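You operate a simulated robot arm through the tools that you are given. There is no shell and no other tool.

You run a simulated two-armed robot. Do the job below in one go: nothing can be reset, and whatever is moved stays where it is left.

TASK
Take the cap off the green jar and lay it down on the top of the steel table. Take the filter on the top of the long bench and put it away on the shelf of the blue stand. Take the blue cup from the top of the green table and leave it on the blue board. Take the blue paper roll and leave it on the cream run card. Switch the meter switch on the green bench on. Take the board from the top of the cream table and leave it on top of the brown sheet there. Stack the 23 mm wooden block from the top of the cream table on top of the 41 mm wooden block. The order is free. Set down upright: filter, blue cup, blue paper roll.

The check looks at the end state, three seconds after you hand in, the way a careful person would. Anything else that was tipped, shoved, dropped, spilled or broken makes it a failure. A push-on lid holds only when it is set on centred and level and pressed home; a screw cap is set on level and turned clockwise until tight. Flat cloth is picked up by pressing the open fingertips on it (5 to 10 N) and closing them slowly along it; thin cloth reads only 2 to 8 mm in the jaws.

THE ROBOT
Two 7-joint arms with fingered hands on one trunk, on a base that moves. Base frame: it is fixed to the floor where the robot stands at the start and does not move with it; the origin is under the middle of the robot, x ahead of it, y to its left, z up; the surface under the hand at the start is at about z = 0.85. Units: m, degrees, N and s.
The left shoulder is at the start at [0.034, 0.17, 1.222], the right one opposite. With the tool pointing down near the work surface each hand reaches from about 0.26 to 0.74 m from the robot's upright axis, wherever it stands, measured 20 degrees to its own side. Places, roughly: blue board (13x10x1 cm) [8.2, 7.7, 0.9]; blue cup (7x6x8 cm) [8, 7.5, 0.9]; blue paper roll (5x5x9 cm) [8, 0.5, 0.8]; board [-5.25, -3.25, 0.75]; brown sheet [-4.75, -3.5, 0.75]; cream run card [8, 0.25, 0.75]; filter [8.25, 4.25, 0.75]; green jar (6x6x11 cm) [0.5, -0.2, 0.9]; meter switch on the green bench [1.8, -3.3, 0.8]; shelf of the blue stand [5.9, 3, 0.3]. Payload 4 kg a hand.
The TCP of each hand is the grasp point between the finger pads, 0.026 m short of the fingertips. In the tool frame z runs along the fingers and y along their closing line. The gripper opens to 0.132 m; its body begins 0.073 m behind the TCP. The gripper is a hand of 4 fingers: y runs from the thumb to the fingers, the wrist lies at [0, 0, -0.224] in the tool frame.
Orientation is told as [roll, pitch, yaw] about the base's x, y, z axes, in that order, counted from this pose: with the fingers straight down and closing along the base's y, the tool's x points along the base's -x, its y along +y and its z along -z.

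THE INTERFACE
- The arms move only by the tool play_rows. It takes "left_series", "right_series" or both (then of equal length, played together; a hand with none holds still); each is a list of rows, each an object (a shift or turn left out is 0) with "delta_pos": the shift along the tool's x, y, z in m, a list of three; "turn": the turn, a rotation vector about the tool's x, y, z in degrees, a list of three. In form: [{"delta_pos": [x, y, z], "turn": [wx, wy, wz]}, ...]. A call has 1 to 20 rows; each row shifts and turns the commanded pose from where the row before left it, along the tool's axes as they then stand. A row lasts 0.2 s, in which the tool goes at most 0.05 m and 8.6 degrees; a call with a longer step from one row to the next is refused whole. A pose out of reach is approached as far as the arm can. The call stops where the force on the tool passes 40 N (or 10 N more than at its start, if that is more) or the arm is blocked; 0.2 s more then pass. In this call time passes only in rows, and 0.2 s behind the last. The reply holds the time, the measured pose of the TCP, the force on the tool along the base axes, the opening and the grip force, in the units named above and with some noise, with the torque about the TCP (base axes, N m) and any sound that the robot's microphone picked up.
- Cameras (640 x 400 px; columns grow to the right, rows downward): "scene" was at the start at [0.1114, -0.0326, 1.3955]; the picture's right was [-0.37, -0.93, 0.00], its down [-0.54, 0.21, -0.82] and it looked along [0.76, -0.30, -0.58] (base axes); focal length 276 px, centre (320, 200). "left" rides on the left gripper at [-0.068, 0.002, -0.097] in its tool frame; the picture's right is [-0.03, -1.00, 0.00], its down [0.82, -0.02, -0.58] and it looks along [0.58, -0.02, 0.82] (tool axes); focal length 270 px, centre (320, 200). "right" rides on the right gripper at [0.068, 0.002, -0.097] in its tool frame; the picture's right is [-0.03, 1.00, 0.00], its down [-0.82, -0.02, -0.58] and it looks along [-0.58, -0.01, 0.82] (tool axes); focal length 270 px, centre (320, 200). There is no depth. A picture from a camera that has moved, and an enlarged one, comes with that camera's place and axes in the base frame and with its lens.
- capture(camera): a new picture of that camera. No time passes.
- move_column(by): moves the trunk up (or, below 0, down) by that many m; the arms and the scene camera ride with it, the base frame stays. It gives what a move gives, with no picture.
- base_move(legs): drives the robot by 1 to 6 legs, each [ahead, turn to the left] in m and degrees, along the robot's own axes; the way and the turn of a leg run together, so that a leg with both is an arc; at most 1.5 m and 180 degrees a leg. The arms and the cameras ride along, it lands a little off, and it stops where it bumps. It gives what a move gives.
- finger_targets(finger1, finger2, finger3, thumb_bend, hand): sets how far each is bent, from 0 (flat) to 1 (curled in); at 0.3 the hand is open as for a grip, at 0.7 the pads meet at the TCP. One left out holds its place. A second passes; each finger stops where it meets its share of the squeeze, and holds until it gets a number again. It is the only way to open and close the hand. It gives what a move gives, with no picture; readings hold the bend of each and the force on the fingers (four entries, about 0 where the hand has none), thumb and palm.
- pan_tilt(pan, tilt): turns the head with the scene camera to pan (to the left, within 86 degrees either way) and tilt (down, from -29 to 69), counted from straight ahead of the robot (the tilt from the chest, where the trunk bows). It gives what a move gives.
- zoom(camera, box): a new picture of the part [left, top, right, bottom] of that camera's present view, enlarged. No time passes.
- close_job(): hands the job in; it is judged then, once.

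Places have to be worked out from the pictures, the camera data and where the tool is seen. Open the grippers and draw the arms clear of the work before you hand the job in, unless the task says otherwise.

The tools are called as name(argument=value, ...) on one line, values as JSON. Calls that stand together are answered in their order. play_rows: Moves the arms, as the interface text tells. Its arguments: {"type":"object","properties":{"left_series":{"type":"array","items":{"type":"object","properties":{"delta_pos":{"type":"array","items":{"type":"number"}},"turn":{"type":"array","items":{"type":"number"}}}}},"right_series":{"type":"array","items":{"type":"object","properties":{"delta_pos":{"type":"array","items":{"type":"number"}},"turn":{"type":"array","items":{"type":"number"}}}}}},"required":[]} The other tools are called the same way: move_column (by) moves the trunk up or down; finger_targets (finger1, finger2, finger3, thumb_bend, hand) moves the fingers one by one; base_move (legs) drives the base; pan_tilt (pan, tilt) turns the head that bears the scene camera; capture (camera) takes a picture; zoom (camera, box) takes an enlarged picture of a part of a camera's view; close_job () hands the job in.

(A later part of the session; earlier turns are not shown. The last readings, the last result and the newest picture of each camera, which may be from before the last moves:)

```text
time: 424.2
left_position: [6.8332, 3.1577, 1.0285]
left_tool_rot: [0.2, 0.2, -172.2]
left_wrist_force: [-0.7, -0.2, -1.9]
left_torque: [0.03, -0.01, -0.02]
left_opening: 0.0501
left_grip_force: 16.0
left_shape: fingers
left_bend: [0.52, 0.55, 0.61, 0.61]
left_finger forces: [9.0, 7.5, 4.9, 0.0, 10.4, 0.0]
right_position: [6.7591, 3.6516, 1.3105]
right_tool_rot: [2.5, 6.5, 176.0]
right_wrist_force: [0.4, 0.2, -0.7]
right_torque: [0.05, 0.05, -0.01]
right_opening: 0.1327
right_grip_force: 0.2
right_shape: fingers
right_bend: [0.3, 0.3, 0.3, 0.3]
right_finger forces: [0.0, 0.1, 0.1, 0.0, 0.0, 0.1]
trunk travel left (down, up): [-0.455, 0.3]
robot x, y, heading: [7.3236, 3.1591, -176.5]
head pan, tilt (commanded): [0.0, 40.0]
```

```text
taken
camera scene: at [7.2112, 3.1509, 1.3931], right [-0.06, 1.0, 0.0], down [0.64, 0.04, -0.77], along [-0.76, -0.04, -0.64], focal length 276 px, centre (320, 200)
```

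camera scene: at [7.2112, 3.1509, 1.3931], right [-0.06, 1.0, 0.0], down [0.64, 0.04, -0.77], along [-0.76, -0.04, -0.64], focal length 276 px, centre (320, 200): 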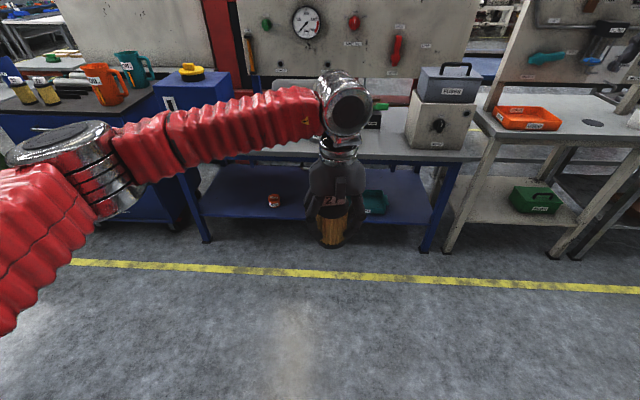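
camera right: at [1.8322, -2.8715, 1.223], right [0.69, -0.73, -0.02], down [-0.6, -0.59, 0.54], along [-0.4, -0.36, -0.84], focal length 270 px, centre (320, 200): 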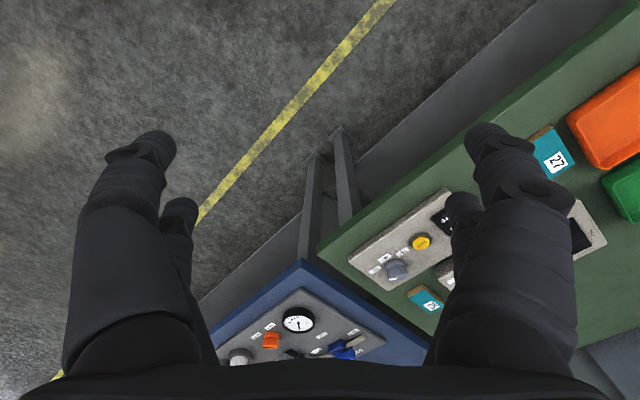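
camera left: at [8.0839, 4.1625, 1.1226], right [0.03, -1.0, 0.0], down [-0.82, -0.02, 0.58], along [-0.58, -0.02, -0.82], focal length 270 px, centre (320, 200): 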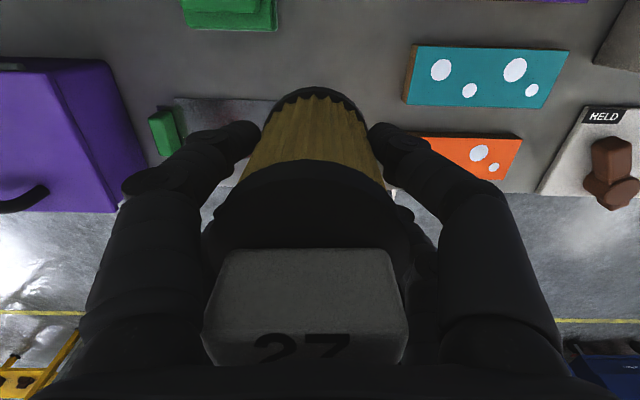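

The shelf's front edge is near x≈6.08 with a red can and a teal box on it; free space lies between them around y≈3.1. I zoom in to judge the clearance under the stand's top.

zoom(camera="scene", box=[180, 120, 460, 295])

capture(camera="right")

```text
2.29 times, centred on (320, 208) of scene
camera zoom: at [7.2112, 3.1509, 1.3931], right [-0.06, 1.0, 0.0], down [0.64, 0.04, -0.77], along [-0.76, -0.04, -0.64], focal length 630 px, centre (320, 183)
```

zoom: 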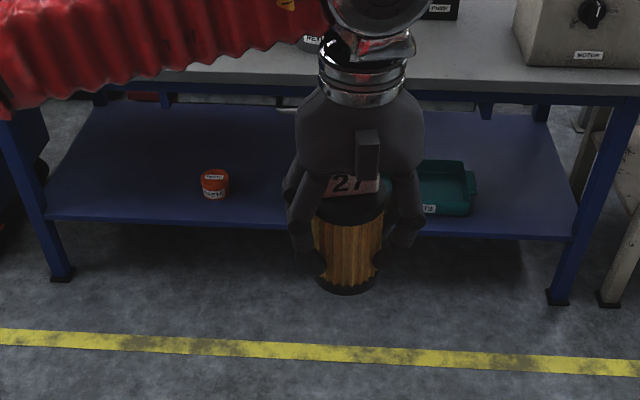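

```text
taken
camera right: at [6.8159, 3.6498, 1.4138], right [-0.1, -0.99, 0.04], down [-0.87, 0.11, 0.48], along [-0.48, 0.01, -0.88], focal length 270 px, centre (320, 200)
```

right: 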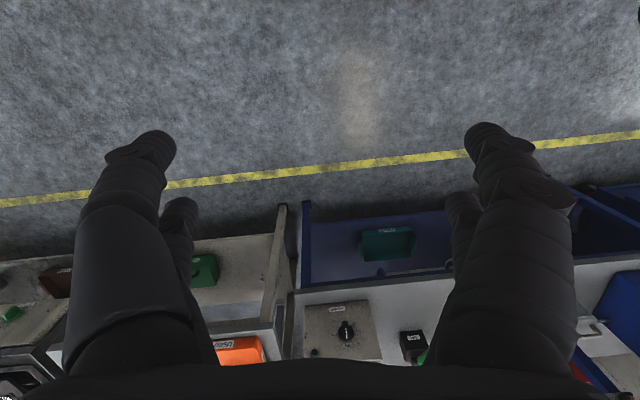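

Under the stand's top there is only about 0.37 m, too tight for the hand pointing straight down. I plan to set the filter down on a free spot of the stand's top, re-grip it with the hand pitched 45° forward, and then put it on the shelf. I move closer and look at the top.

base_move(legs=[[0.45, 0]])

pan_tilt(pan=0, tilt=45)

capture(camera="scene")

pan_tilt(pan=-30, tilt=45)

capture(camera="scene")

```text
time: 426.9
left_position: [6.3829, 3.1333, 1.0282]
left_tool_rot: [0.2, 0.2, -172.2]
left_wrist_force: [-0.7, -0.5, -2.8]
left_torque: [0.01, 0.01, 0.01]
left_opening: 0.0502
left_grip_force: 16.2
left_shape: fingers
left_bend: [0.52, 0.55, 0.61, 0.61]
left_finger forces: [9.1, 7.5, 5.0, 0.1, 10.3, 0.1]
right_position: [6.31, 3.6252, 1.3085]
right_tool_rot: [2.5, 6.6, 176.0]
right_wrist_force: [-0.5, 0.1, -0.5]
right_torque: [0.02, 0.01, -0.01]
right_opening: 0.133
right_grip_force: 0.1
right_shape: fingers
right_bend: [0.3, 0.3, 0.3, 0.3]
right_finger forces: [0.0, 0.1, 0.1, 0.0, 0.1, 0.0]
trunk travel left (down, up): [-0.455, 0.3]
robot x, y, heading: [6.8725, 3.1318, -176.7]
head pan, tilt (commanded): [0.0, 40.0]
```

```text
time: 427.6
left_position: [6.3826, 3.1322, 1.0293]
left_tool_rot: [0.2, 0.1, -172.1]
left_wrist_force: [0.4, -0.2, -1.5]
left_torque: [-0.02, 0.03, 0.02]
left_opening: 0.0504
left_grip_force: 16.0
left_shape: fingers
left_bend: [0.52, 0.55, 0.61, 0.61]
left_finger forces: [8.9, 7.4, 5.0, 0.0, 10.3, 0.0]
right_position: [6.3117, 3.6258, 1.3093]
right_tool_rot: [2.6, 6.6, 176.0]
right_wrist_force: [0.1, 0.2, 0.2]
right_torque: [-0.02, -0.02, -0.02]
right_opening: 0.1331
right_grip_force: 0.1
right_shape: fingers
right_bend: [0.3, 0.3, 0.3, 0.3]
right_finger forces: [0.2, 0.0, 0.0, 0.0, 0.1, 0.0]
trunk travel left (down, up): [-0.455, 0.3]
robot x, y, heading: [6.8767, 3.13, -176.9]
head pan, tilt (commanded): [0.0, 45.0]
```

```text
taken
camera scene: at [6.766, 3.1262, 1.3859], right [-0.06, 1.0, 0.0], down [0.71, 0.04, -0.71], along [-0.71, -0.04, -0.71], focal length 276 px, centre (320, 200)
```

scene: 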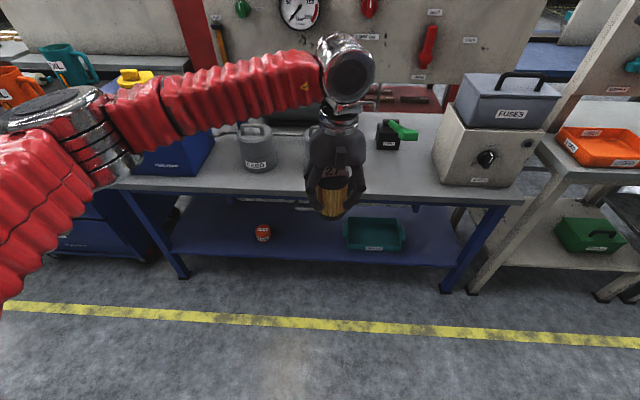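

```text
time: 428.6
left_position: [6.3834, 3.1327, 1.0301]
left_tool_rot: [0.2, 0.0, -172.2]
left_wrist_force: [0.2, -0.2, -3.1]
left_torque: [0.02, -0.02, 0.0]
left_opening: 0.0503
left_grip_force: 15.4
left_shape: fingers
left_bend: [0.52, 0.55, 0.61, 0.61]
left_finger forces: [9.0, 7.5, 5.0, 0.0, 10.4, 0.0]
right_position: [6.3098, 3.6241, 1.3085]
right_tool_rot: [2.7, 6.5, 176.0]
right_wrist_force: [0.1, -0.6, 0.1]
right_torque: [0.0, 0.06, 0.0]
right_opening: 0.1327
right_grip_force: 0.2
right_shape: fingers
right_bend: [0.3, 0.3, 0.3, 0.3]
right_finger forces: [0.1, 0.0, 0.1, 0.0, 0.0, 0.1]
trunk travel left (down, up): [-0.455, 0.3]
robot x, y, heading: [6.8734, 3.1319, -176.8]
head pan, tilt (commanded): [-30.0, 45.0]
```

```text
taken
camera scene: at [6.7744, 3.1673, 1.3859], right [0.45, 0.89, 0.0], down [0.63, -0.32, -0.71], along [-0.63, 0.32, -0.71], focal length 276 px, centre (320, 200)
```

scene: 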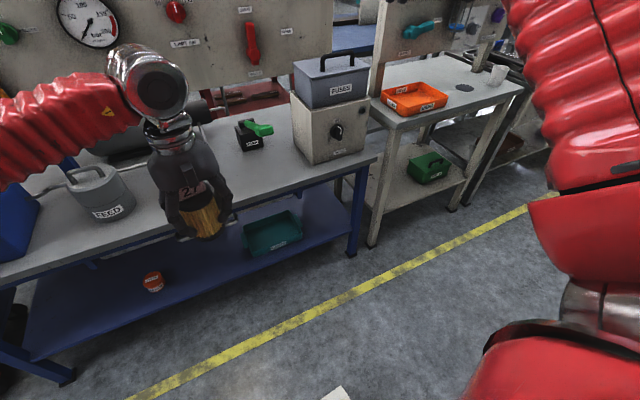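

There is free space on the stand's top near the front and on the shelf between can and tray. I pull the right hand in and move forward 0.4 m.

play_rows(right_series=[{"delta_pos": [0.04, 0, 0]}, {"delta_pos": [0.04, 0, 0]}, {"delta_pos": [0.04, 0, 0]}])

base_move(legs=[[0.38, -3]])

pan_tilt(pan=0, tilt=55)

capture(camera="scene")

capture(camera="left")

```text
time: 429.4
left_position: [6.3847, 3.131, 1.0288]
left_tool_rot: [0.2, 0.1, -172.1]
left_wrist_force: [0.6, 0.8, -2.3]
left_torque: [-0.01, -0.02, 0.02]
left_opening: 0.05
left_grip_force: 16.3
left_shape: fingers
left_bend: [0.52, 0.55, 0.61, 0.61]
left_finger forces: [8.9, 7.5, 5.0, 0.0, 10.3, 0.1]
right_position: [6.4319, 3.6172, 1.3229]
right_tool_rot: [2.5, 6.3, 175.9]
right_wrist_force: [-0.5, 0.4, -0.1]
right_torque: [0.01, -0.01, 0.0]
right_opening: 0.1333
right_grip_force: 0.0
right_shape: fingers
right_bend: [0.3, 0.3, 0.3, 0.3]
right_finger forces: [0.0, 0.1, 0.0, 0.0, 0.0, 0.1]
trunk travel left (down, up): [-0.455, 0.3]
robot x, y, heading: [6.8775, 3.1359, -176.9]
head pan, tilt (commanded): [-30.0, 45.0]
```

```text
time: 431.8
left_position: [5.9997, 3.1466, 1.0293]
left_tool_rot: [0.3, 0.1, -175.2]
left_wrist_force: [-0.3, 0.0, -1.6]
left_torque: [0.01, -0.04, 0.02]
left_opening: 0.0504
left_grip_force: 16.2
left_shape: fingers
left_bend: [0.52, 0.55, 0.61, 0.61]
left_finger forces: [9.0, 7.3, 5.1, 0.0, 10.4, 0.0]
right_position: [6.0728, 3.6304, 1.3221]
right_tool_rot: [2.6, 6.6, 172.9]
right_wrist_force: [-0.3, -1.1, -0.5]
right_torque: [0.0, 0.0, -0.03]
right_opening: 0.1329
right_grip_force: 0.1
right_shape: fingers
right_bend: [0.3, 0.3, 0.3, 0.3]
right_finger forces: [0.0, 0.0, 0.0, 0.0, 0.0, 0.0]
trunk travel left (down, up): [-0.455, 0.3]
robot x, y, heading: [6.4883, 3.1184, -179.4]
head pan, tilt (commanded): [-30.0, 45.0]
```

```text
time: 432.8
left_position: [6.0016, 3.1461, 1.0299]
left_tool_rot: [0.3, 0.2, -175.3]
left_wrist_force: [-0.4, -0.2, -2.8]
left_torque: [0.01, 0.02, 0.01]
left_opening: 0.0505
left_grip_force: 15.6
left_shape: fingers
left_bend: [0.52, 0.55, 0.61, 0.61]
left_finger forces: [8.9, 7.4, 5.1, 0.0, 10.4, 0.0]
right_position: [6.0726, 3.6301, 1.3235]
right_tool_rot: [2.7, 6.6, 172.9]
right_wrist_force: [0.9, -0.8, 0.0]
right_torque: [0.03, 0.0, 0.02]
right_opening: 0.1328
right_grip_force: 0.0
right_shape: fingers
right_bend: [0.3, 0.3, 0.3, 0.3]
right_finger forces: [0.0, 0.0, 0.0, 0.0, 0.1, 0.0]
trunk travel left (down, up): [-0.455, 0.3]
robot x, y, heading: [6.4923, 3.122, -179.7]
head pan, tilt (commanded): [0.0, 55.0]
```

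```text
taken
camera scene: at [6.391, 3.1191, 1.3724], right [-0.01, 1.0, 0.0], down [0.82, 0.01, -0.57], along [-0.57, 0.0, -0.82], focal length 276 px, centre (320, 200)
```

scene: 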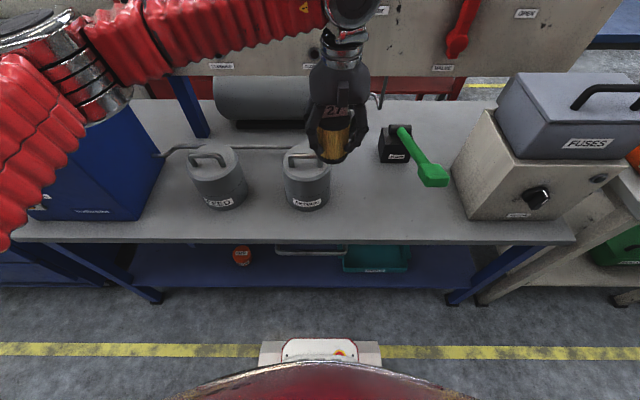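

```text
taken
camera left: at [5.9315, 3.139, 1.1258], right [-0.11, 0.99, 0.0], down [0.81, 0.09, 0.58], along [0.58, 0.06, -0.81], focal length 270 px, centre (320, 200)
```

left: 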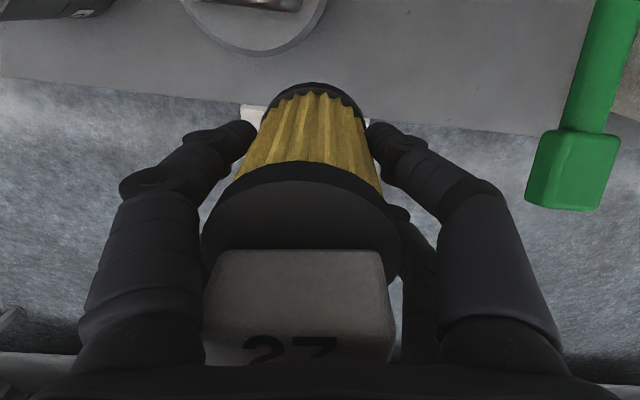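

I see a free spot on the stand's top at about (6.0, 3.27), right of the grey jug. I shift the filter over it, lower the trunk a bit and look again.

play_rows(left_series=[{"delta_pos": [0.0034, -0.0412, 0]}, {"delta_pos": [0.0034, -0.0412, 0]}, {"delta_pos": [0.0034, -0.0412, 0]}])

move_column(by=-0.1)

capture(camera="scene")

capture(camera="left")

```text
time: 433.6
left_position: [6.0013, 3.2706, 1.0294]
left_tool_rot: [0.3, 0.1, -175.3]
left_wrist_force: [0.5, 0.4, -2.0]
left_torque: [-0.03, -0.01, 0.04]
left_opening: 0.0503
left_grip_force: 15.3
left_shape: fingers
left_bend: [0.52, 0.55, 0.61, 0.61]
left_finger forces: [9.0, 7.2, 4.9, 0.0, 10.2, 0.0]
right_position: [6.0736, 3.6317, 1.3212]
right_tool_rot: [2.7, 6.6, 172.9]
right_wrist_force: [0.7, 0.3, -0.5]
right_torque: [-0.01, 0.0, -0.02]
right_opening: 0.1333
right_grip_force: 0.2
right_shape: fingers
right_bend: [0.3, 0.3, 0.3, 0.3]
right_finger forces: [0.0, 0.1, 0.0, 0.1, 0.0, 0.0]
trunk travel left (down, up): [-0.455, 0.3]
robot x, y, heading: [6.492, 3.121, -179.7]
head pan, tilt (commanded): [0.0, 55.0]
```

```text
time: 434.9
left_position: [6.0019, 3.2704, 0.9309]
left_tool_rot: [0.1, 0.0, -175.2]
left_wrist_force: [0.9, 0.0, -1.0]
left_torque: [0.03, -0.02, 0.01]
left_opening: 0.0501
left_grip_force: 15.7
left_shape: fingers
left_bend: [0.52, 0.55, 0.61, 0.61]
left_finger forces: [8.9, 7.1, 4.9, 0.0, 10.3, 0.1]
right_position: [6.0752, 3.6287, 1.2251]
right_tool_rot: [2.6, 6.5, 172.9]
right_wrist_force: [-0.5, 0.3, 0.0]
right_torque: [0.01, 0.02, 0.0]
right_opening: 0.1328
right_grip_force: 0.0
right_shape: fingers
right_bend: [0.3, 0.3, 0.3, 0.3]
right_finger forces: [0.1, 0.1, 0.0, 0.0, 0.0, 0.0]
trunk travel left (down, up): [-0.355, 0.4]
robot x, y, heading: [6.4911, 3.1209, -179.5]
head pan, tilt (commanded): [0.0, 55.0]
```

```text
taken
camera scene: at [6.3696, 3.1187, 1.2716], right [-0.01, 1.0, 0.0], down [0.82, 0.01, -0.57], along [-0.57, 0.0, -0.82], focal length 276 px, centre (320, 200)
```

scene: 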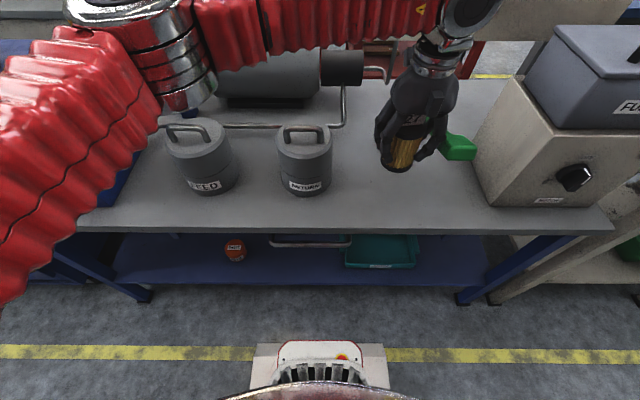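

```text
taken
camera left: at [5.9322, 3.263, 1.0262], right [-0.11, 0.99, 0.0], down [0.81, 0.09, 0.58], along [0.58, 0.06, -0.82], focal length 270 px, centre (320, 200)
```

left: 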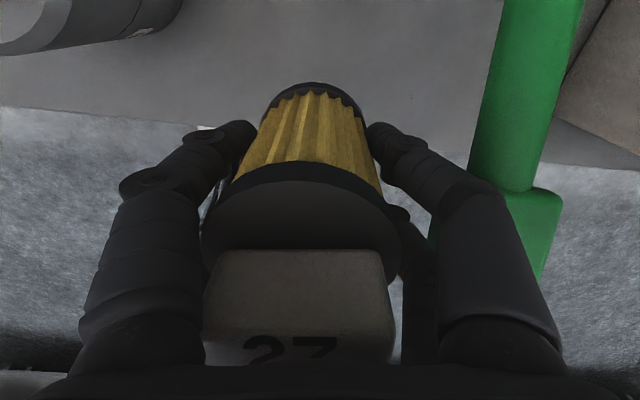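

The filter would stand 6 cm inside the top's edge with free space around. I lower it onto the top.

play_rows(left_series=[{"delta_pos": [0, 0, 0.04]}, {"delta_pos": [0, 0, 0.04]}, {"delta_pos": [0, 0, 0.03]}, {"delta_pos": [0, 0, 0.006]}, {"delta_pos": [0, 0, 0.006]}, {"delta_pos": [0, 0, 0.005]}, {"delta_pos": [0, 0, 0.004]}])

capture(camera="scene")

```text
time: 436.5
left_position: [6.0015, 3.2707, 0.7976]
left_tool_rot: [0.2, 0.1, -175.1]
left_wrist_force: [-0.7, 0.1, -1.7]
left_torque: [0.05, -0.04, 0.03]
left_opening: 0.0504
left_grip_force: 15.5
left_shape: fingers
left_bend: [0.52, 0.55, 0.61, 0.61]
left_finger forces: [8.9, 7.1, 4.9, 0.0, 10.3, 0.0]
right_position: [6.0732, 3.6298, 1.2236]
right_tool_rot: [2.6, 6.6, 172.8]
right_wrist_force: [0.9, 0.1, 0.9]
right_torque: [-0.02, 0.0, 0.01]
right_opening: 0.1328
right_grip_force: 0.1
right_shape: fingers
right_bend: [0.3, 0.3, 0.3, 0.3]
right_finger forces: [0.0, 0.1, 0.0, 0.1, 0.0, 0.0]
trunk travel left (down, up): [-0.355, 0.4]
robot x, y, heading: [6.4886, 3.1221, -179.6]
head pan, tilt (commanded): [0.0, 55.0]
```

```text
taken
camera scene: at [6.3689, 3.119, 1.2714], right [-0.01, 1.0, 0.0], down [0.82, 0.01, -0.57], along [-0.57, 0.0, -0.82], focal length 276 px, centre (320, 200)
```

scene: 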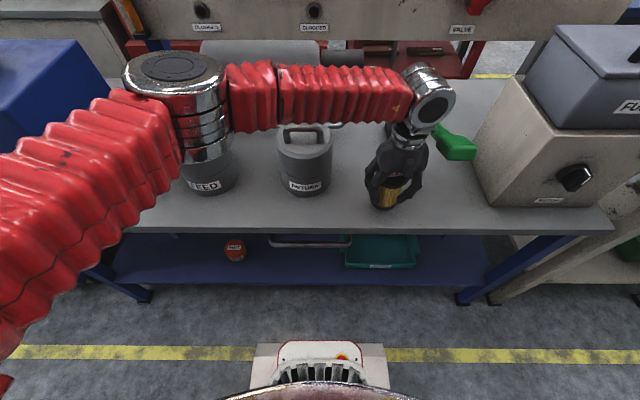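

No contact yet; I continue in small steps.

play_rows(left_series=[{"delta_pos": [0, 0, 0.005]}, {"delta_pos": [0, 0, 0.005]}, {"delta_pos": [0, 0, 0.005]}, {"delta_pos": [0, 0, 0.005]}])

```text
time: 437.5
left_position: [6.001, 3.2698, 0.7769]
left_tool_rot: [0.2, 0.2, -175.2]
left_wrist_force: [0.0, -0.2, -1.6]
left_torque: [-0.02, 0.02, 0.01]
left_opening: 0.0503
left_grip_force: 14.9
left_shape: fingers
left_bend: [0.52, 0.55, 0.61, 0.61]
left_finger forces: [8.9, 7.1, 4.8, 0.1, 10.3, 0.0]
right_position: [6.0726, 3.6289, 1.2221]
right_tool_rot: [2.6, 6.5, 172.8]
right_wrist_force: [0.2, 0.0, -0.1]
right_torque: [-0.04, 0.0, 0.0]
right_opening: 0.1331
right_grip_force: 0.0
right_shape: fingers
right_bend: [0.3, 0.3, 0.3, 0.3]
right_finger forces: [0.0, 0.1, 0.0, 0.1, 0.0, 0.0]
trunk travel left (down, up): [-0.355, 0.4]
robot x, y, heading: [6.4921, 3.1217, -179.6]
head pan, tilt (commanded): [0.0, 55.0]
```

zoom(camera="scene", box=[320, 130, 480, 250])

play_rows(left_series=[{"delta_pos": [0, 0, 0.004]}, {"delta_pos": [0, 0, 0.004]}, {"delta_pos": [0, 0, 0.004]}])

```text
3.33 times, centred on (400, 190) of scene
camera zoom: at [6.3689, 3.119, 1.2714], right [-0.01, 1.0, 0.0], down [0.82, 0.01, -0.57], along [-0.57, 0.0, -0.82], focal length 919 px, centre (53, 233)
```

zoom: 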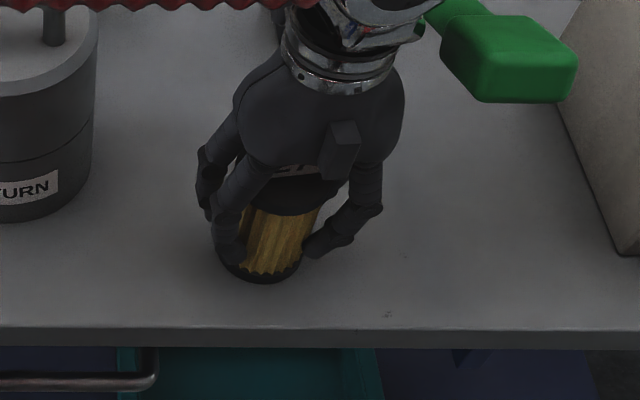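

```text
time: 438.3
left_position: [6.0016, 3.2704, 0.7696]
left_tool_rot: [0.0, -0.1, -175.2]
left_wrist_force: [-5.6, -0.4, 38.1]
left_torque: [-0.31, -0.7, -0.17]
left_opening: 0.0506
left_grip_force: 25.9
left_shape: fingers
left_bend: [0.52, 0.58, 0.63, 0.62]
left_finger forces: [20.7, 11.1, 7.2, 0.0, 12.8, 0.0]
right_position: [6.0753, 3.6284, 1.2243]
right_tool_rot: [2.5, 6.5, 172.9]
right_wrist_force: [0.6, 0.7, 0.5]
right_torque: [0.03, 0.03, 0.0]
right_opening: 0.1328
right_grip_force: 0.1
right_shape: fingers
right_bend: [0.3, 0.3, 0.3, 0.3]
right_finger forces: [0.0, 0.1, 0.0, 0.0, 0.1, 0.1]
trunk travel left (down, up): [-0.355, 0.4]
robot x, y, heading: [6.4901, 3.1215, -179.5]
head pan, tilt (commanded): [0.0, 55.0]
```

Contact (38 N): the stand's top is at z≈0.70. I ease up and release the filter.

play_rows(left_series=[{"delta_pos": [0, 0, -0.004]}, {"delta_pos": [0, 0, -0.002]}])

finger_targets(hand="left", finger1=0.47, finger2=0.47, finger3=0.47, thumb_bend=0.47)

play_rows(left_series=[{"delta_pos": [0, 0, -0.03]}, {"delta_pos": [0, 0, -0.04]}, {"delta_pos": [0, 0, -0.04]}, {"delta_pos": [0, 0, -0.04]}, {"delta_pos": [0, 0, -0.04]}, {"delta_pos": [0.04, 0, -0.02]}, {"delta_pos": [0.04, 0, -0.02]}, {"delta_pos": [0.04, 0, 0]}])

capture(camera="scene")

zoom(camera="scene", box=[320, 130, 480, 250])

```text
time: 438.9
left_position: [6.0012, 3.2692, 0.7703]
left_tool_rot: [0.3, 0.2, -175.2]
left_wrist_force: [-3.1, 2.1, 11.1]
left_torque: [0.08, -0.17, 0.04]
left_opening: 0.0509
left_grip_force: 19.4
left_shape: fingers
left_bend: [0.52, 0.58, 0.62, 0.62]
left_finger forces: [12.3, 9.2, 5.7, 0.0, 12.5, 0.1]
right_position: [6.0728, 3.6293, 1.2233]
right_tool_rot: [2.7, 6.7, 172.8]
right_wrist_force: [-0.5, -0.1, -0.4]
right_torque: [-0.01, -0.01, 0.01]
right_opening: 0.1331
right_grip_force: 0.1
right_shape: fingers
right_bend: [0.3, 0.3, 0.3, 0.3]
right_finger forces: [0.1, 0.0, 0.0, 0.1, 0.0, 0.0]
trunk travel left (down, up): [-0.355, 0.4]
robot x, y, heading: [6.4873, 3.1214, -179.9]
head pan, tilt (commanded): [0.0, 55.0]
```

```text
time: 439.9
left_position: [6.0005, 3.2704, 0.7717]
left_tool_rot: [0.2, 0.2, -175.1]
left_wrist_force: [-0.3, -0.6, -0.2]
left_torque: [0.02, 0.02, 0.01]
left_opening: 0.0757
left_grip_force: 0.6
left_shape: fingers
left_bend: [0.47, 0.47, 0.47, 0.47]
left_finger forces: [0.1, 0.3, 0.0, 0.0, 0.1, 0.0]
right_position: [6.0738, 3.6294, 1.2236]
right_tool_rot: [2.6, 6.6, 173.0]
right_wrist_force: [-0.5, -0.1, 0.1]
right_torque: [-0.03, 0.0, 0.0]
right_opening: 0.1329
right_grip_force: 0.1
right_shape: fingers
right_bend: [0.3, 0.3, 0.3, 0.3]
right_finger forces: [0.0, 0.1, 0.1, 0.1, 0.1, 0.1]
trunk travel left (down, up): [-0.355, 0.4]
robot x, y, heading: [6.493, 3.124, -179.5]
head pan, tilt (commanded): [0.0, 55.0]
```

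```text
time: 441.7
left_position: [6.1205, 3.2808, 1.0024]
left_tool_rot: [0.2, 0.1, -175.2]
left_wrist_force: [0.4, 0.4, -0.8]
left_torque: [-0.03, -0.01, -0.02]
left_opening: 0.0757
left_grip_force: 0.1
left_shape: fingers
left_bend: [0.47, 0.47, 0.47, 0.47]
left_finger forces: [0.0, 0.0, 0.0, 0.0, 0.1, 0.0]
right_position: [6.0736, 3.629, 1.2236]
right_tool_rot: [2.5, 6.7, 172.8]
right_wrist_force: [0.2, 0.8, 0.8]
right_torque: [-0.02, 0.02, 0.02]
right_opening: 0.1331
right_grip_force: 0.0
right_shape: fingers
right_bend: [0.3, 0.3, 0.3, 0.3]
right_finger forces: [0.1, 0.0, 0.0, 0.0, 0.0, 0.1]
trunk travel left (down, up): [-0.355, 0.4]
robot x, y, heading: [6.4902, 3.1159, -179.5]
head pan, tilt (commanded): [0.0, 55.0]
```

```text
taken
camera scene: at [6.3696, 3.1191, 1.2714], right [-0.01, 1.0, 0.0], down [0.82, 0.01, -0.57], along [-0.57, 0.0, -0.82], focal length 276 px, centre (320, 200)
```

scene: 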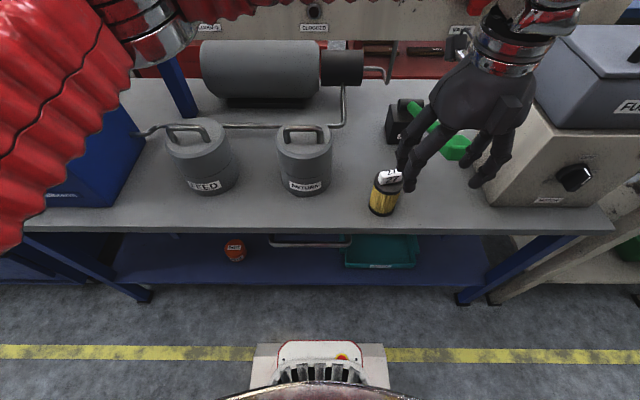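

```text
3.33 times, centred on (400, 190) of scene
camera zoom: at [6.3696, 3.1191, 1.2714], right [-0.01, 1.0, 0.0], down [0.82, 0.01, -0.57], along [-0.57, 0.0, -0.82], focal length 919 px, centre (53, 233)
```

zoom: 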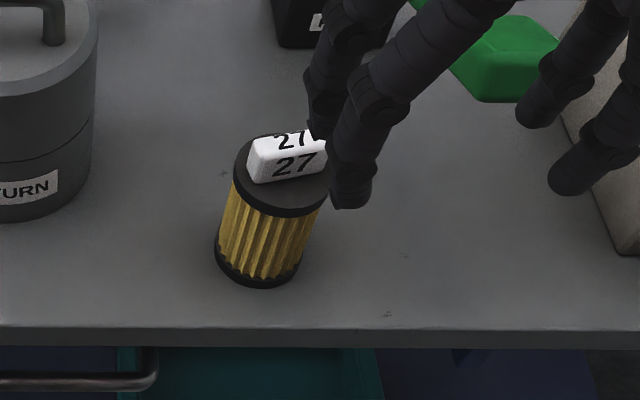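

The filter stands upright on the stand's top. Above it, I now pitch the left hand 45° forward.

play_rows(left_series=[{"delta_pos": [0, 0, -0.03]}, {"delta_pos": [-0.03, 0, -0.01]}, {"delta_pos": [-0.03, 0, 0]}, {"turn": [0, -7.5, 0]}, {"turn": [0, -7.5, 0]}, {"turn": [0, -7.5, 0]}, {"turn": [0, -7.5, 0]}, {"turn": [0, -7.5, 0]}, {"turn": [0, -7.5, 0]}])

capture(camera="scene")

capture(camera="left")

```text
time: 443.7
left_position: [6.0604, 3.2752, 1.0431]
left_tool_rot: [0.3, -45.0, -175.4]
left_wrist_force: [0.9, -0.2, -0.2]
left_torque: [0.0, -0.01, 0.01]
left_opening: 0.0757
left_grip_force: 0.0
left_shape: fingers
left_bend: [0.47, 0.47, 0.47, 0.47]
left_finger forces: [0.1, 0.0, 0.1, 0.0, 0.0, 0.0]
right_position: [6.0739, 3.63, 1.2237]
right_tool_rot: [2.5, 6.5, 172.9]
right_wrist_force: [-0.1, -0.2, 0.1]
right_torque: [-0.01, -0.02, 0.03]
right_opening: 0.133
right_grip_force: 0.0
right_shape: fingers
right_bend: [0.3, 0.3, 0.3, 0.3]
right_finger forces: [0.0, 0.0, 0.0, 0.0, 0.0, 0.0]
trunk travel left (down, up): [-0.355, 0.4]
robot x, y, heading: [6.4899, 3.12, -179.7]
head pan, tilt (commanded): [0.0, 55.0]
```

```text
taken
camera scene: at [6.3695, 3.1192, 1.2714], right [-0.01, 1.0, 0.0], down [0.82, 0.01, -0.57], along [-0.57, 0.0, -0.82], focal length 276 px, centre (320, 200)
```

scene: 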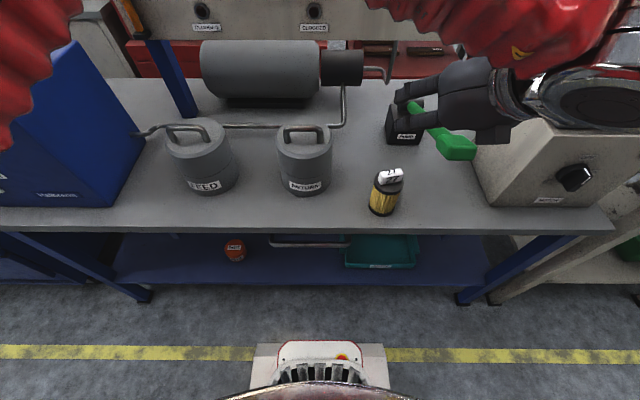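

```text
taken
camera left: at [6.0796, 3.2759, 1.1589], right [-0.1, 0.99, 0.01], down [0.98, 0.1, -0.17], along [-0.17, 0.0, -0.99], focal length 270 px, centre (320, 200)
```

left: 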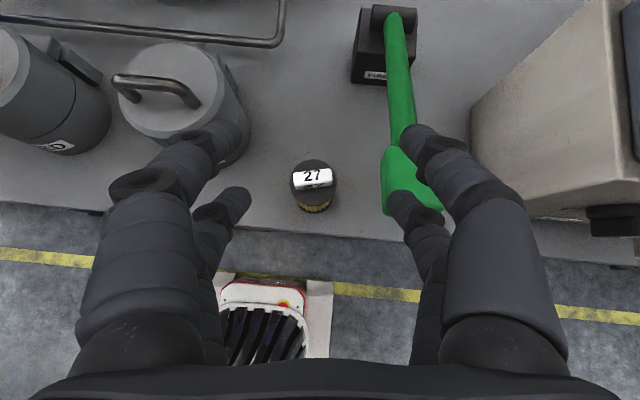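

The 45° pitch is reachable. I bring the hand to a start point in front of the filter and advance along the tool axis around it.

play_rows(left_series=[{"delta_pos": [0.0317, 0.0006, 0.0217]}, {"delta_pos": [0.0317, 0.0006, 0.0217]}, {"delta_pos": [0.0317, 0.0006, 0.0217]}, {"delta_pos": [0.0317, 0.0006, 0.0217]}, {"delta_pos": [0.0317, 0.0006, 0.0217]}])

capture(camera="left")

capture(camera="scene")

```text
time: 444.9
left_position: [6.097, 3.2759, 0.8517]
left_tool_rot: [0.4, -45.0, -175.5]
left_wrist_force: [0.2, -0.6, -0.3]
left_torque: [0.0, -0.03, 0.03]
left_opening: 0.0758
left_grip_force: 0.1
left_shape: fingers
left_bend: [0.47, 0.47, 0.47, 0.47]
left_finger forces: [0.0, 0.0, 0.1, 0.0, 0.1, 0.1]
right_position: [6.0733, 3.6287, 1.2225]
right_tool_rot: [2.7, 6.7, 173.0]
right_wrist_force: [0.6, 0.1, 0.6]
right_torque: [0.01, 0.01, 0.0]
right_opening: 0.1328
right_grip_force: 0.0
right_shape: fingers
right_bend: [0.3, 0.3, 0.3, 0.3]
right_finger forces: [0.0, 0.0, 0.0, 0.1, 0.0, 0.1]
trunk travel left (down, up): [-0.355, 0.4]
robot x, y, heading: [6.4885, 3.1194, -179.7]
head pan, tilt (commanded): [0.0, 55.0]
```

```text
taken
camera left: at [6.116, 3.2764, 0.9699], right [-0.1, 0.99, 0.01], down [0.98, 0.1, -0.17], along [-0.17, 0.0, -0.99], focal length 270 px, centre (320, 200)
```

left: 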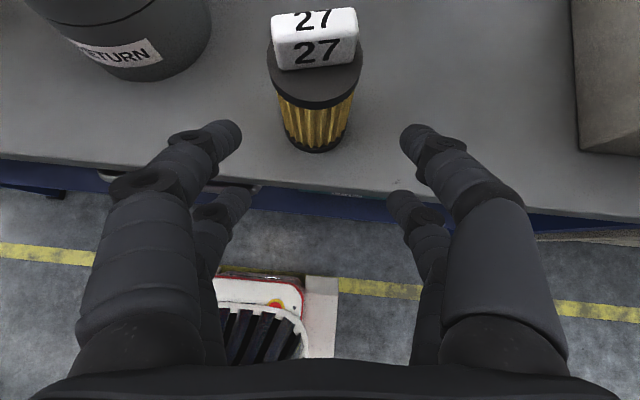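

```text
taken
camera scene: at [6.3691, 3.1191, 1.2714], right [-0.01, 1.0, 0.0], down [0.82, 0.01, -0.57], along [-0.57, 0.0, -0.82], focal length 276 px, centre (320, 200)
```

scene: 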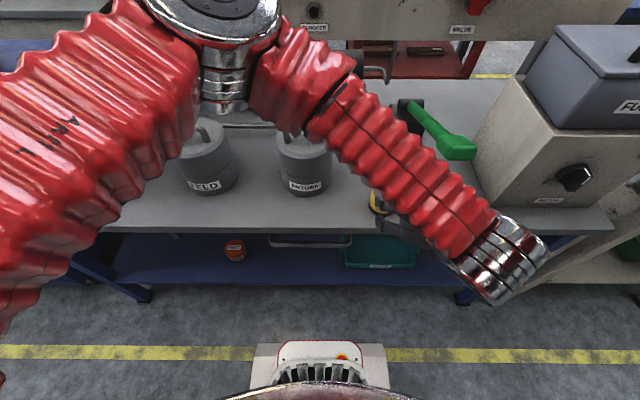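

The filter is lined up. I advance 13 cm along the tool axis around it.

play_rows(left_series=[{"delta_pos": [0, 0, 0.0325]}, {"delta_pos": [0, 0, 0.0325]}, {"delta_pos": [0, 0, 0.0325]}, {"delta_pos": [0, 0, 0.0275]}])

capture(camera="left")

capture(camera="scene")

```text
time: 445.9
left_position: [6.0079, 3.2666, 0.7649]
left_tool_rot: [0.2, -44.9, -175.5]
left_wrist_force: [0.1, -0.1, -0.8]
left_torque: [0.02, 0.0, 0.0]
left_opening: 0.0756
left_grip_force: 0.0
left_shape: fingers
left_bend: [0.47, 0.47, 0.47, 0.47]
left_finger forces: [0.0, 0.1, 0.0, 0.0, 0.1, 0.0]
right_position: [6.0745, 3.63, 1.2245]
right_tool_rot: [2.7, 6.6, 172.9]
right_wrist_force: [0.1, -0.5, -0.5]
right_torque: [0.01, 0.01, -0.01]
right_opening: 0.1331
right_grip_force: 0.0
right_shape: fingers
right_bend: [0.3, 0.3, 0.3, 0.3]
right_finger forces: [0.1, 0.0, 0.0, 0.0, 0.0, 0.0]
trunk travel left (down, up): [-0.355, 0.4]
robot x, y, heading: [6.4915, 3.1214, -179.6]
head pan, tilt (commanded): [0.0, 55.0]
```

```text
taken
camera left: at [6.027, 3.2671, 0.8819], right [-0.1, 0.99, 0.01], down [0.98, 0.1, -0.17], along [-0.17, 0.0, -0.99], focal length 270 px, centre (320, 200)
```

left: 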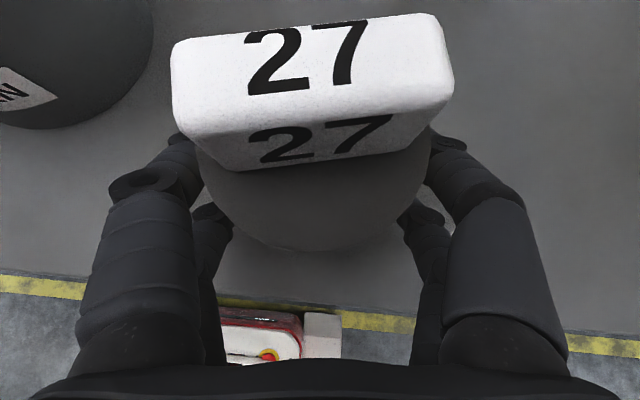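

```text
taken
camera scene: at [6.369, 3.1189, 1.2714], right [-0.01, 1.0, 0.0], down [0.82, 0.01, -0.57], along [-0.57, 0.0, -0.82], focal length 276 px, centre (320, 200)
```

scene: 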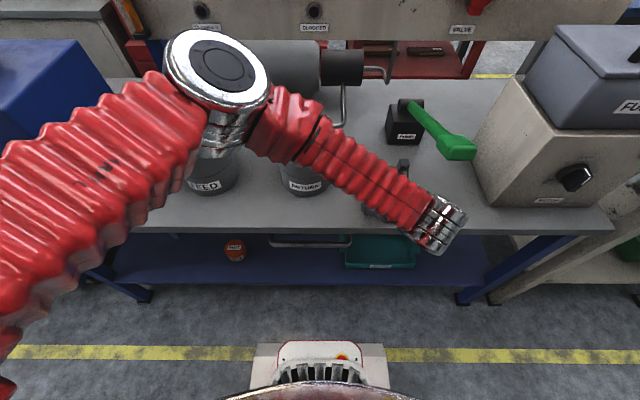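

The filter is centred between the fingers. I close the hand on it.

finger_targets(hand="left", finger1=0.57, finger2=0.57, finger3=0.57, thumb_bend=0.57)

finger_targets(hand="left", finger1=0.68, finger2=0.68, finger3=0.68, thumb_bend=0.64)

capture(camera="left")

```text
time: 446.9
left_position: [6.0077, 3.2664, 0.7653]
left_tool_rot: [0.3, -44.8, -175.4]
left_wrist_force: [-0.5, -0.2, 0.1]
left_torque: [-0.01, -0.02, -0.03]
left_opening: 0.0487
left_grip_force: 3.2
left_shape: fingers
left_bend: [0.55, 0.52, 0.53, 0.55]
left_finger forces: [0.6, 2.8, 2.4, 0.1, 1.1, 0.0]
right_position: [6.0735, 3.6305, 1.2234]
right_tool_rot: [2.5, 6.6, 173.0]
right_wrist_force: [0.2, 0.2, 0.2]
right_torque: [0.03, 0.01, -0.01]
right_opening: 0.133
right_grip_force: 0.0
right_shape: fingers
right_bend: [0.3, 0.3, 0.3, 0.3]
right_finger forces: [0.0, 0.0, 0.0, 0.0, 0.0, 0.0]
trunk travel left (down, up): [-0.355, 0.4]
robot x, y, heading: [6.4898, 3.122, -179.6]
head pan, tilt (commanded): [0.0, 55.0]
```

```text
time: 447.9
left_position: [6.0084, 3.267, 0.7657]
left_tool_rot: [0.3, -44.9, -175.4]
left_wrist_force: [-0.9, 0.1, -1.1]
left_torque: [0.01, -0.05, 0.03]
left_opening: 0.045
left_grip_force: 14.8
left_shape: fingers
left_bend: [0.55, 0.52, 0.55, 0.6]
left_finger forces: [7.1, 7.3, 6.3, 0.0, 9.1, 0.0]
right_position: [6.0719, 3.6295, 1.2237]
right_tool_rot: [2.5, 6.6, 172.9]
right_wrist_force: [0.7, 0.4, -0.3]
right_torque: [-0.03, 0.02, 0.02]
right_opening: 0.1328
right_grip_force: 0.0
right_shape: fingers
right_bend: [0.3, 0.3, 0.3, 0.3]
right_finger forces: [0.1, 0.0, 0.0, 0.0, 0.1, 0.0]
trunk travel left (down, up): [-0.355, 0.4]
robot x, y, heading: [6.4921, 3.1233, -179.6]
head pan, tilt (commanded): [0.0, 55.0]
```

```text
taken
camera left: at [6.0273, 3.2673, 0.8824], right [-0.1, 0.99, 0.01], down [0.98, 0.1, -0.17], along [-0.17, 0.0, -0.99], focal length 270 px, centre (320, 200)
```

left: 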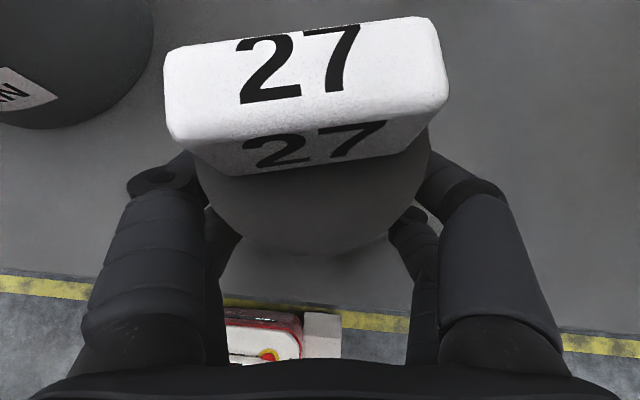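

Firm grip (15 N). I lift the filter, back the base off 25 cm, and lower the trunk to its lowest.

play_rows(left_series=[{"delta_pos": [-0.0212, 0, -0.0212]}, {"delta_pos": [-0.0283, 0, -0.0283]}, {"delta_pos": [-0.0283, 0, -0.0283]}])

base_move(legs=[[-0.28, 0]])

capture(camera="left")

move_column(by=-0.2)

capture(camera="scene")

```text
time: 448.7
left_position: [6.0068, 3.2673, 0.8761]
left_tool_rot: [0.2, -44.9, -175.5]
left_wrist_force: [0.8, 0.0, -2.6]
left_torque: [0.0, 0.01, -0.01]
left_opening: 0.0446
left_grip_force: 14.4
left_shape: fingers
left_bend: [0.55, 0.52, 0.55, 0.6]
left_finger forces: [7.0, 7.2, 6.2, 0.0, 8.6, 0.0]
right_position: [6.0732, 3.629, 1.2231]
right_tool_rot: [2.5, 6.5, 172.9]
right_wrist_force: [-0.4, 0.0, 1.0]
right_torque: [0.0, 0.0, -0.01]
right_opening: 0.1328
right_grip_force: 0.0
right_shape: fingers
right_bend: [0.3, 0.3, 0.3, 0.3]
right_finger forces: [0.0, 0.0, 0.0, 0.0, 0.1, 0.1]
trunk travel left (down, up): [-0.355, 0.4]
robot x, y, heading: [6.4911, 3.1186, -180.1]
head pan, tilt (commanded): [0.0, 55.0]
```

```text
time: 450.7
left_position: [6.2869, 3.2704, 0.8752]
left_tool_rot: [0.2, -44.9, -175.6]
left_wrist_force: [0.4, 0.1, -2.2]
left_torque: [0.02, -0.03, 0.01]
left_opening: 0.0449
left_grip_force: 13.7
left_shape: fingers
left_bend: [0.55, 0.52, 0.55, 0.6]
left_finger forces: [7.0, 7.2, 6.2, 0.1, 8.6, 0.1]
right_position: [6.3541, 3.6324, 1.2241]
right_tool_rot: [2.5, 6.5, 172.8]
right_wrist_force: [-0.9, 0.0, -0.2]
right_torque: [0.01, 0.06, 0.0]
right_opening: 0.133
right_grip_force: 0.0
right_shape: fingers
right_bend: [0.3, 0.3, 0.3, 0.3]
right_finger forces: [0.0, 0.0, 0.1, 0.0, 0.0, 0.1]
trunk travel left (down, up): [-0.355, 0.4]
robot x, y, heading: [6.7646, 3.1228, -179.8]
head pan, tilt (commanded): [0.0, 55.0]
```

```text
taken
camera left: at [6.3056, 3.2712, 0.9929], right [-0.1, 0.99, 0.01], down [0.98, 0.1, -0.17], along [-0.17, 0.0, -0.99], focal length 270 px, centre (320, 200)
```

left: 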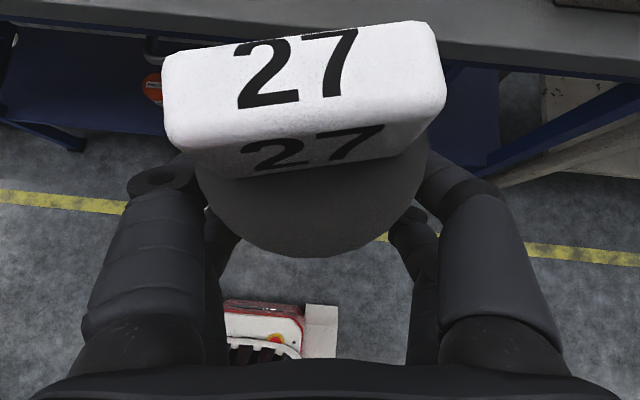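

```text
time: 452.8
left_position: [6.2879, 3.2691, 0.6769]
left_tool_rot: [0.2, -45.0, -175.4]
left_wrist_force: [-0.4, -0.2, -2.5]
left_torque: [0.04, -0.04, 0.01]
left_opening: 0.0447
left_grip_force: 14.9
left_shape: fingers
left_bend: [0.55, 0.52, 0.55, 0.6]
left_finger forces: [7.0, 7.3, 6.1, 0.0, 8.6, 0.1]
right_position: [6.353, 3.6318, 1.0249]
right_tool_rot: [2.6, 6.4, 172.9]
right_wrist_force: [-0.4, -0.4, -0.1]
right_torque: [0.04, 0.0, -0.03]
right_opening: 0.133
right_grip_force: 0.1
right_shape: fingers
right_bend: [0.3, 0.3, 0.3, 0.3]
right_finger forces: [0.1, 0.1, 0.0, 0.1, 0.0, 0.1]
trunk travel left (down, up): [-0.155, 0.6]
robot x, y, heading: [6.7688, 3.1221, -179.5]
head pan, tilt (commanded): [0.0, 55.0]
```

```text
taken
camera scene: at [6.5684, 3.1206, 1.0642], right [0.0, 1.0, 0.0], down [0.82, 0.0, -0.57], along [-0.57, 0.0, -0.82], focal length 276 px, centre (320, 200)
```

scene: 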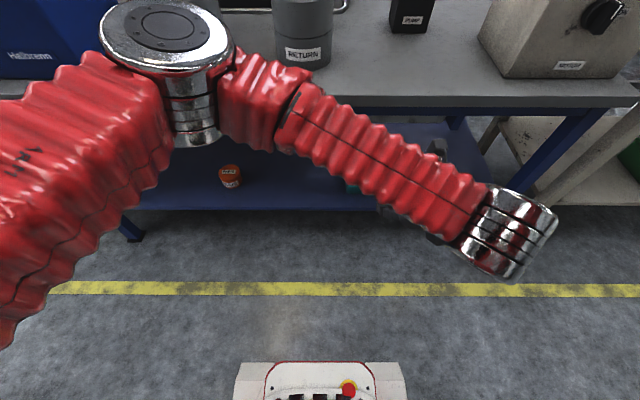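

The arm is clear of the stand. I lower the trunk the rest of the way.

move_column(by=-0.15)

capture(camera="scene")

capture(camera="left")

```text
time: 454.6
left_position: [6.2872, 3.2704, 0.5276]
left_tool_rot: [0.3, -44.9, -175.5]
left_wrist_force: [0.4, 0.7, -2.3]
left_torque: [-0.02, -0.02, -0.02]
left_opening: 0.0443
left_grip_force: 14.8
left_shape: fingers
left_bend: [0.55, 0.52, 0.55, 0.61]
left_finger forces: [7.0, 7.1, 6.1, 0.0, 8.6, 0.0]
right_position: [6.3534, 3.6325, 0.8752]
right_tool_rot: [2.5, 6.5, 172.8]
right_wrist_force: [0.2, 0.0, -1.6]
right_torque: [-0.02, 0.02, -0.03]
right_opening: 0.1331
right_grip_force: 0.1
right_shape: fingers
right_bend: [0.3, 0.3, 0.3, 0.3]
right_finger forces: [0.0, 0.1, 0.1, 0.0, 0.0, 0.0]
trunk travel left (down, up): [-0.005, 0.75]
robot x, y, heading: [6.7703, 3.1228, -179.7]
head pan, tilt (commanded): [0.0, 55.0]
```

```text
taken
camera scene: at [6.4876, 3.1202, 0.9004], right [0.0, 1.0, 0.0], down [0.82, 0.0, -0.57], along [-0.57, 0.0, -0.82], focal length 276 px, centre (320, 200)
```

scene: 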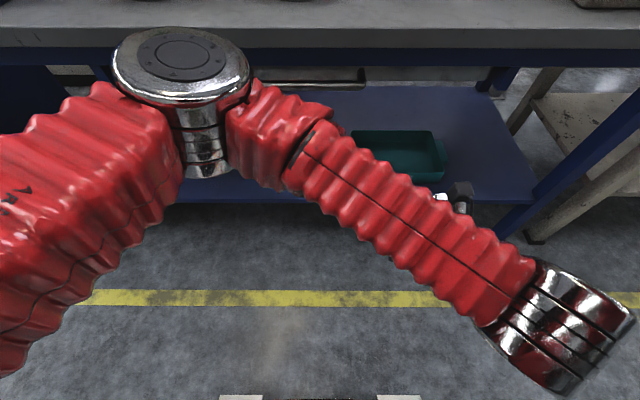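

```text
taken
camera left: at [6.3055, 3.2712, 0.6438], right [-0.1, 0.99, 0.01], down [0.98, 0.1, -0.17], along [-0.17, 0.0, -0.99], focal length 270 px, centre (320, 200)
```

left: 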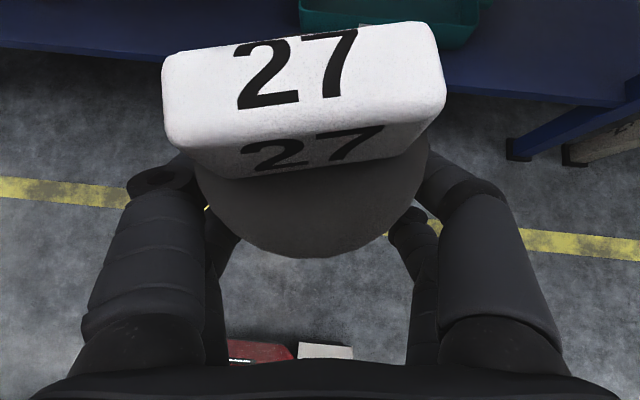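

I notice a metal bar under the stand's front apron; I zoom in on it and the shelf before going in.

zoom(camera="scene", box=[220, 40, 540, 240])

pan_tilt(pan=0, tilt=25)

capture(camera="scene")

```text
2.00 times, centred on (380, 140) of scene
camera zoom: at [6.4876, 3.1202, 0.9004], right [0.0, 1.0, 0.0], down [0.82, 0.0, -0.57], along [-0.57, 0.0, -0.82], focal length 552 px, centre (200, 320)
```

zoom: 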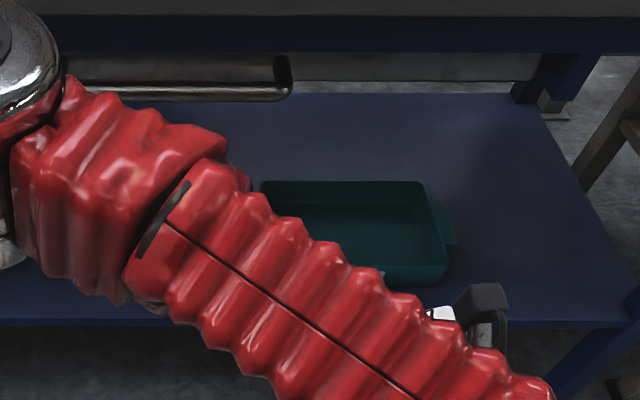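

```text
time: 455.5
left_position: [6.2859, 3.2701, 0.5266]
left_tool_rot: [0.3, -44.7, -175.6]
left_wrist_force: [0.1, 0.8, -2.4]
left_torque: [0.01, 0.01, -0.02]
left_opening: 0.0446
left_grip_force: 14.6
left_shape: fingers
left_bend: [0.55, 0.52, 0.55, 0.61]
left_finger forces: [7.0, 7.1, 6.1, 0.0, 8.6, 0.0]
right_position: [6.3527, 3.6328, 0.8735]
right_tool_rot: [2.6, 6.7, 172.8]
right_wrist_force: [0.0, -0.4, -0.7]
right_torque: [0.0, -0.05, 0.01]
right_opening: 0.133
right_grip_force: 0.1
right_shape: fingers
right_bend: [0.3, 0.3, 0.3, 0.3]
right_finger forces: [0.0, 0.1, 0.0, 0.1, 0.0, 0.1]
trunk travel left (down, up): [-0.005, 0.75]
robot x, y, heading: [6.7703, 3.1202, -179.7]
head pan, tilt (commanded): [0.0, 25.0]
```

```text
taken
camera scene: at [6.4671, 3.1202, 0.944], right [0.0, 1.0, 0.0], down [0.42, 0.0, -0.91], along [-0.91, 0.0, -0.42], focal length 276 px, centre (320, 200)
```

scene: 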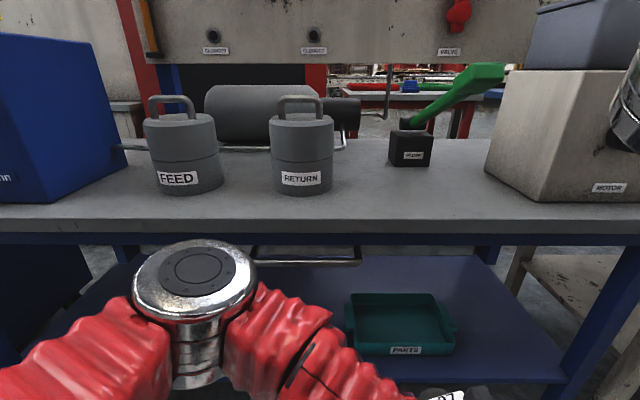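

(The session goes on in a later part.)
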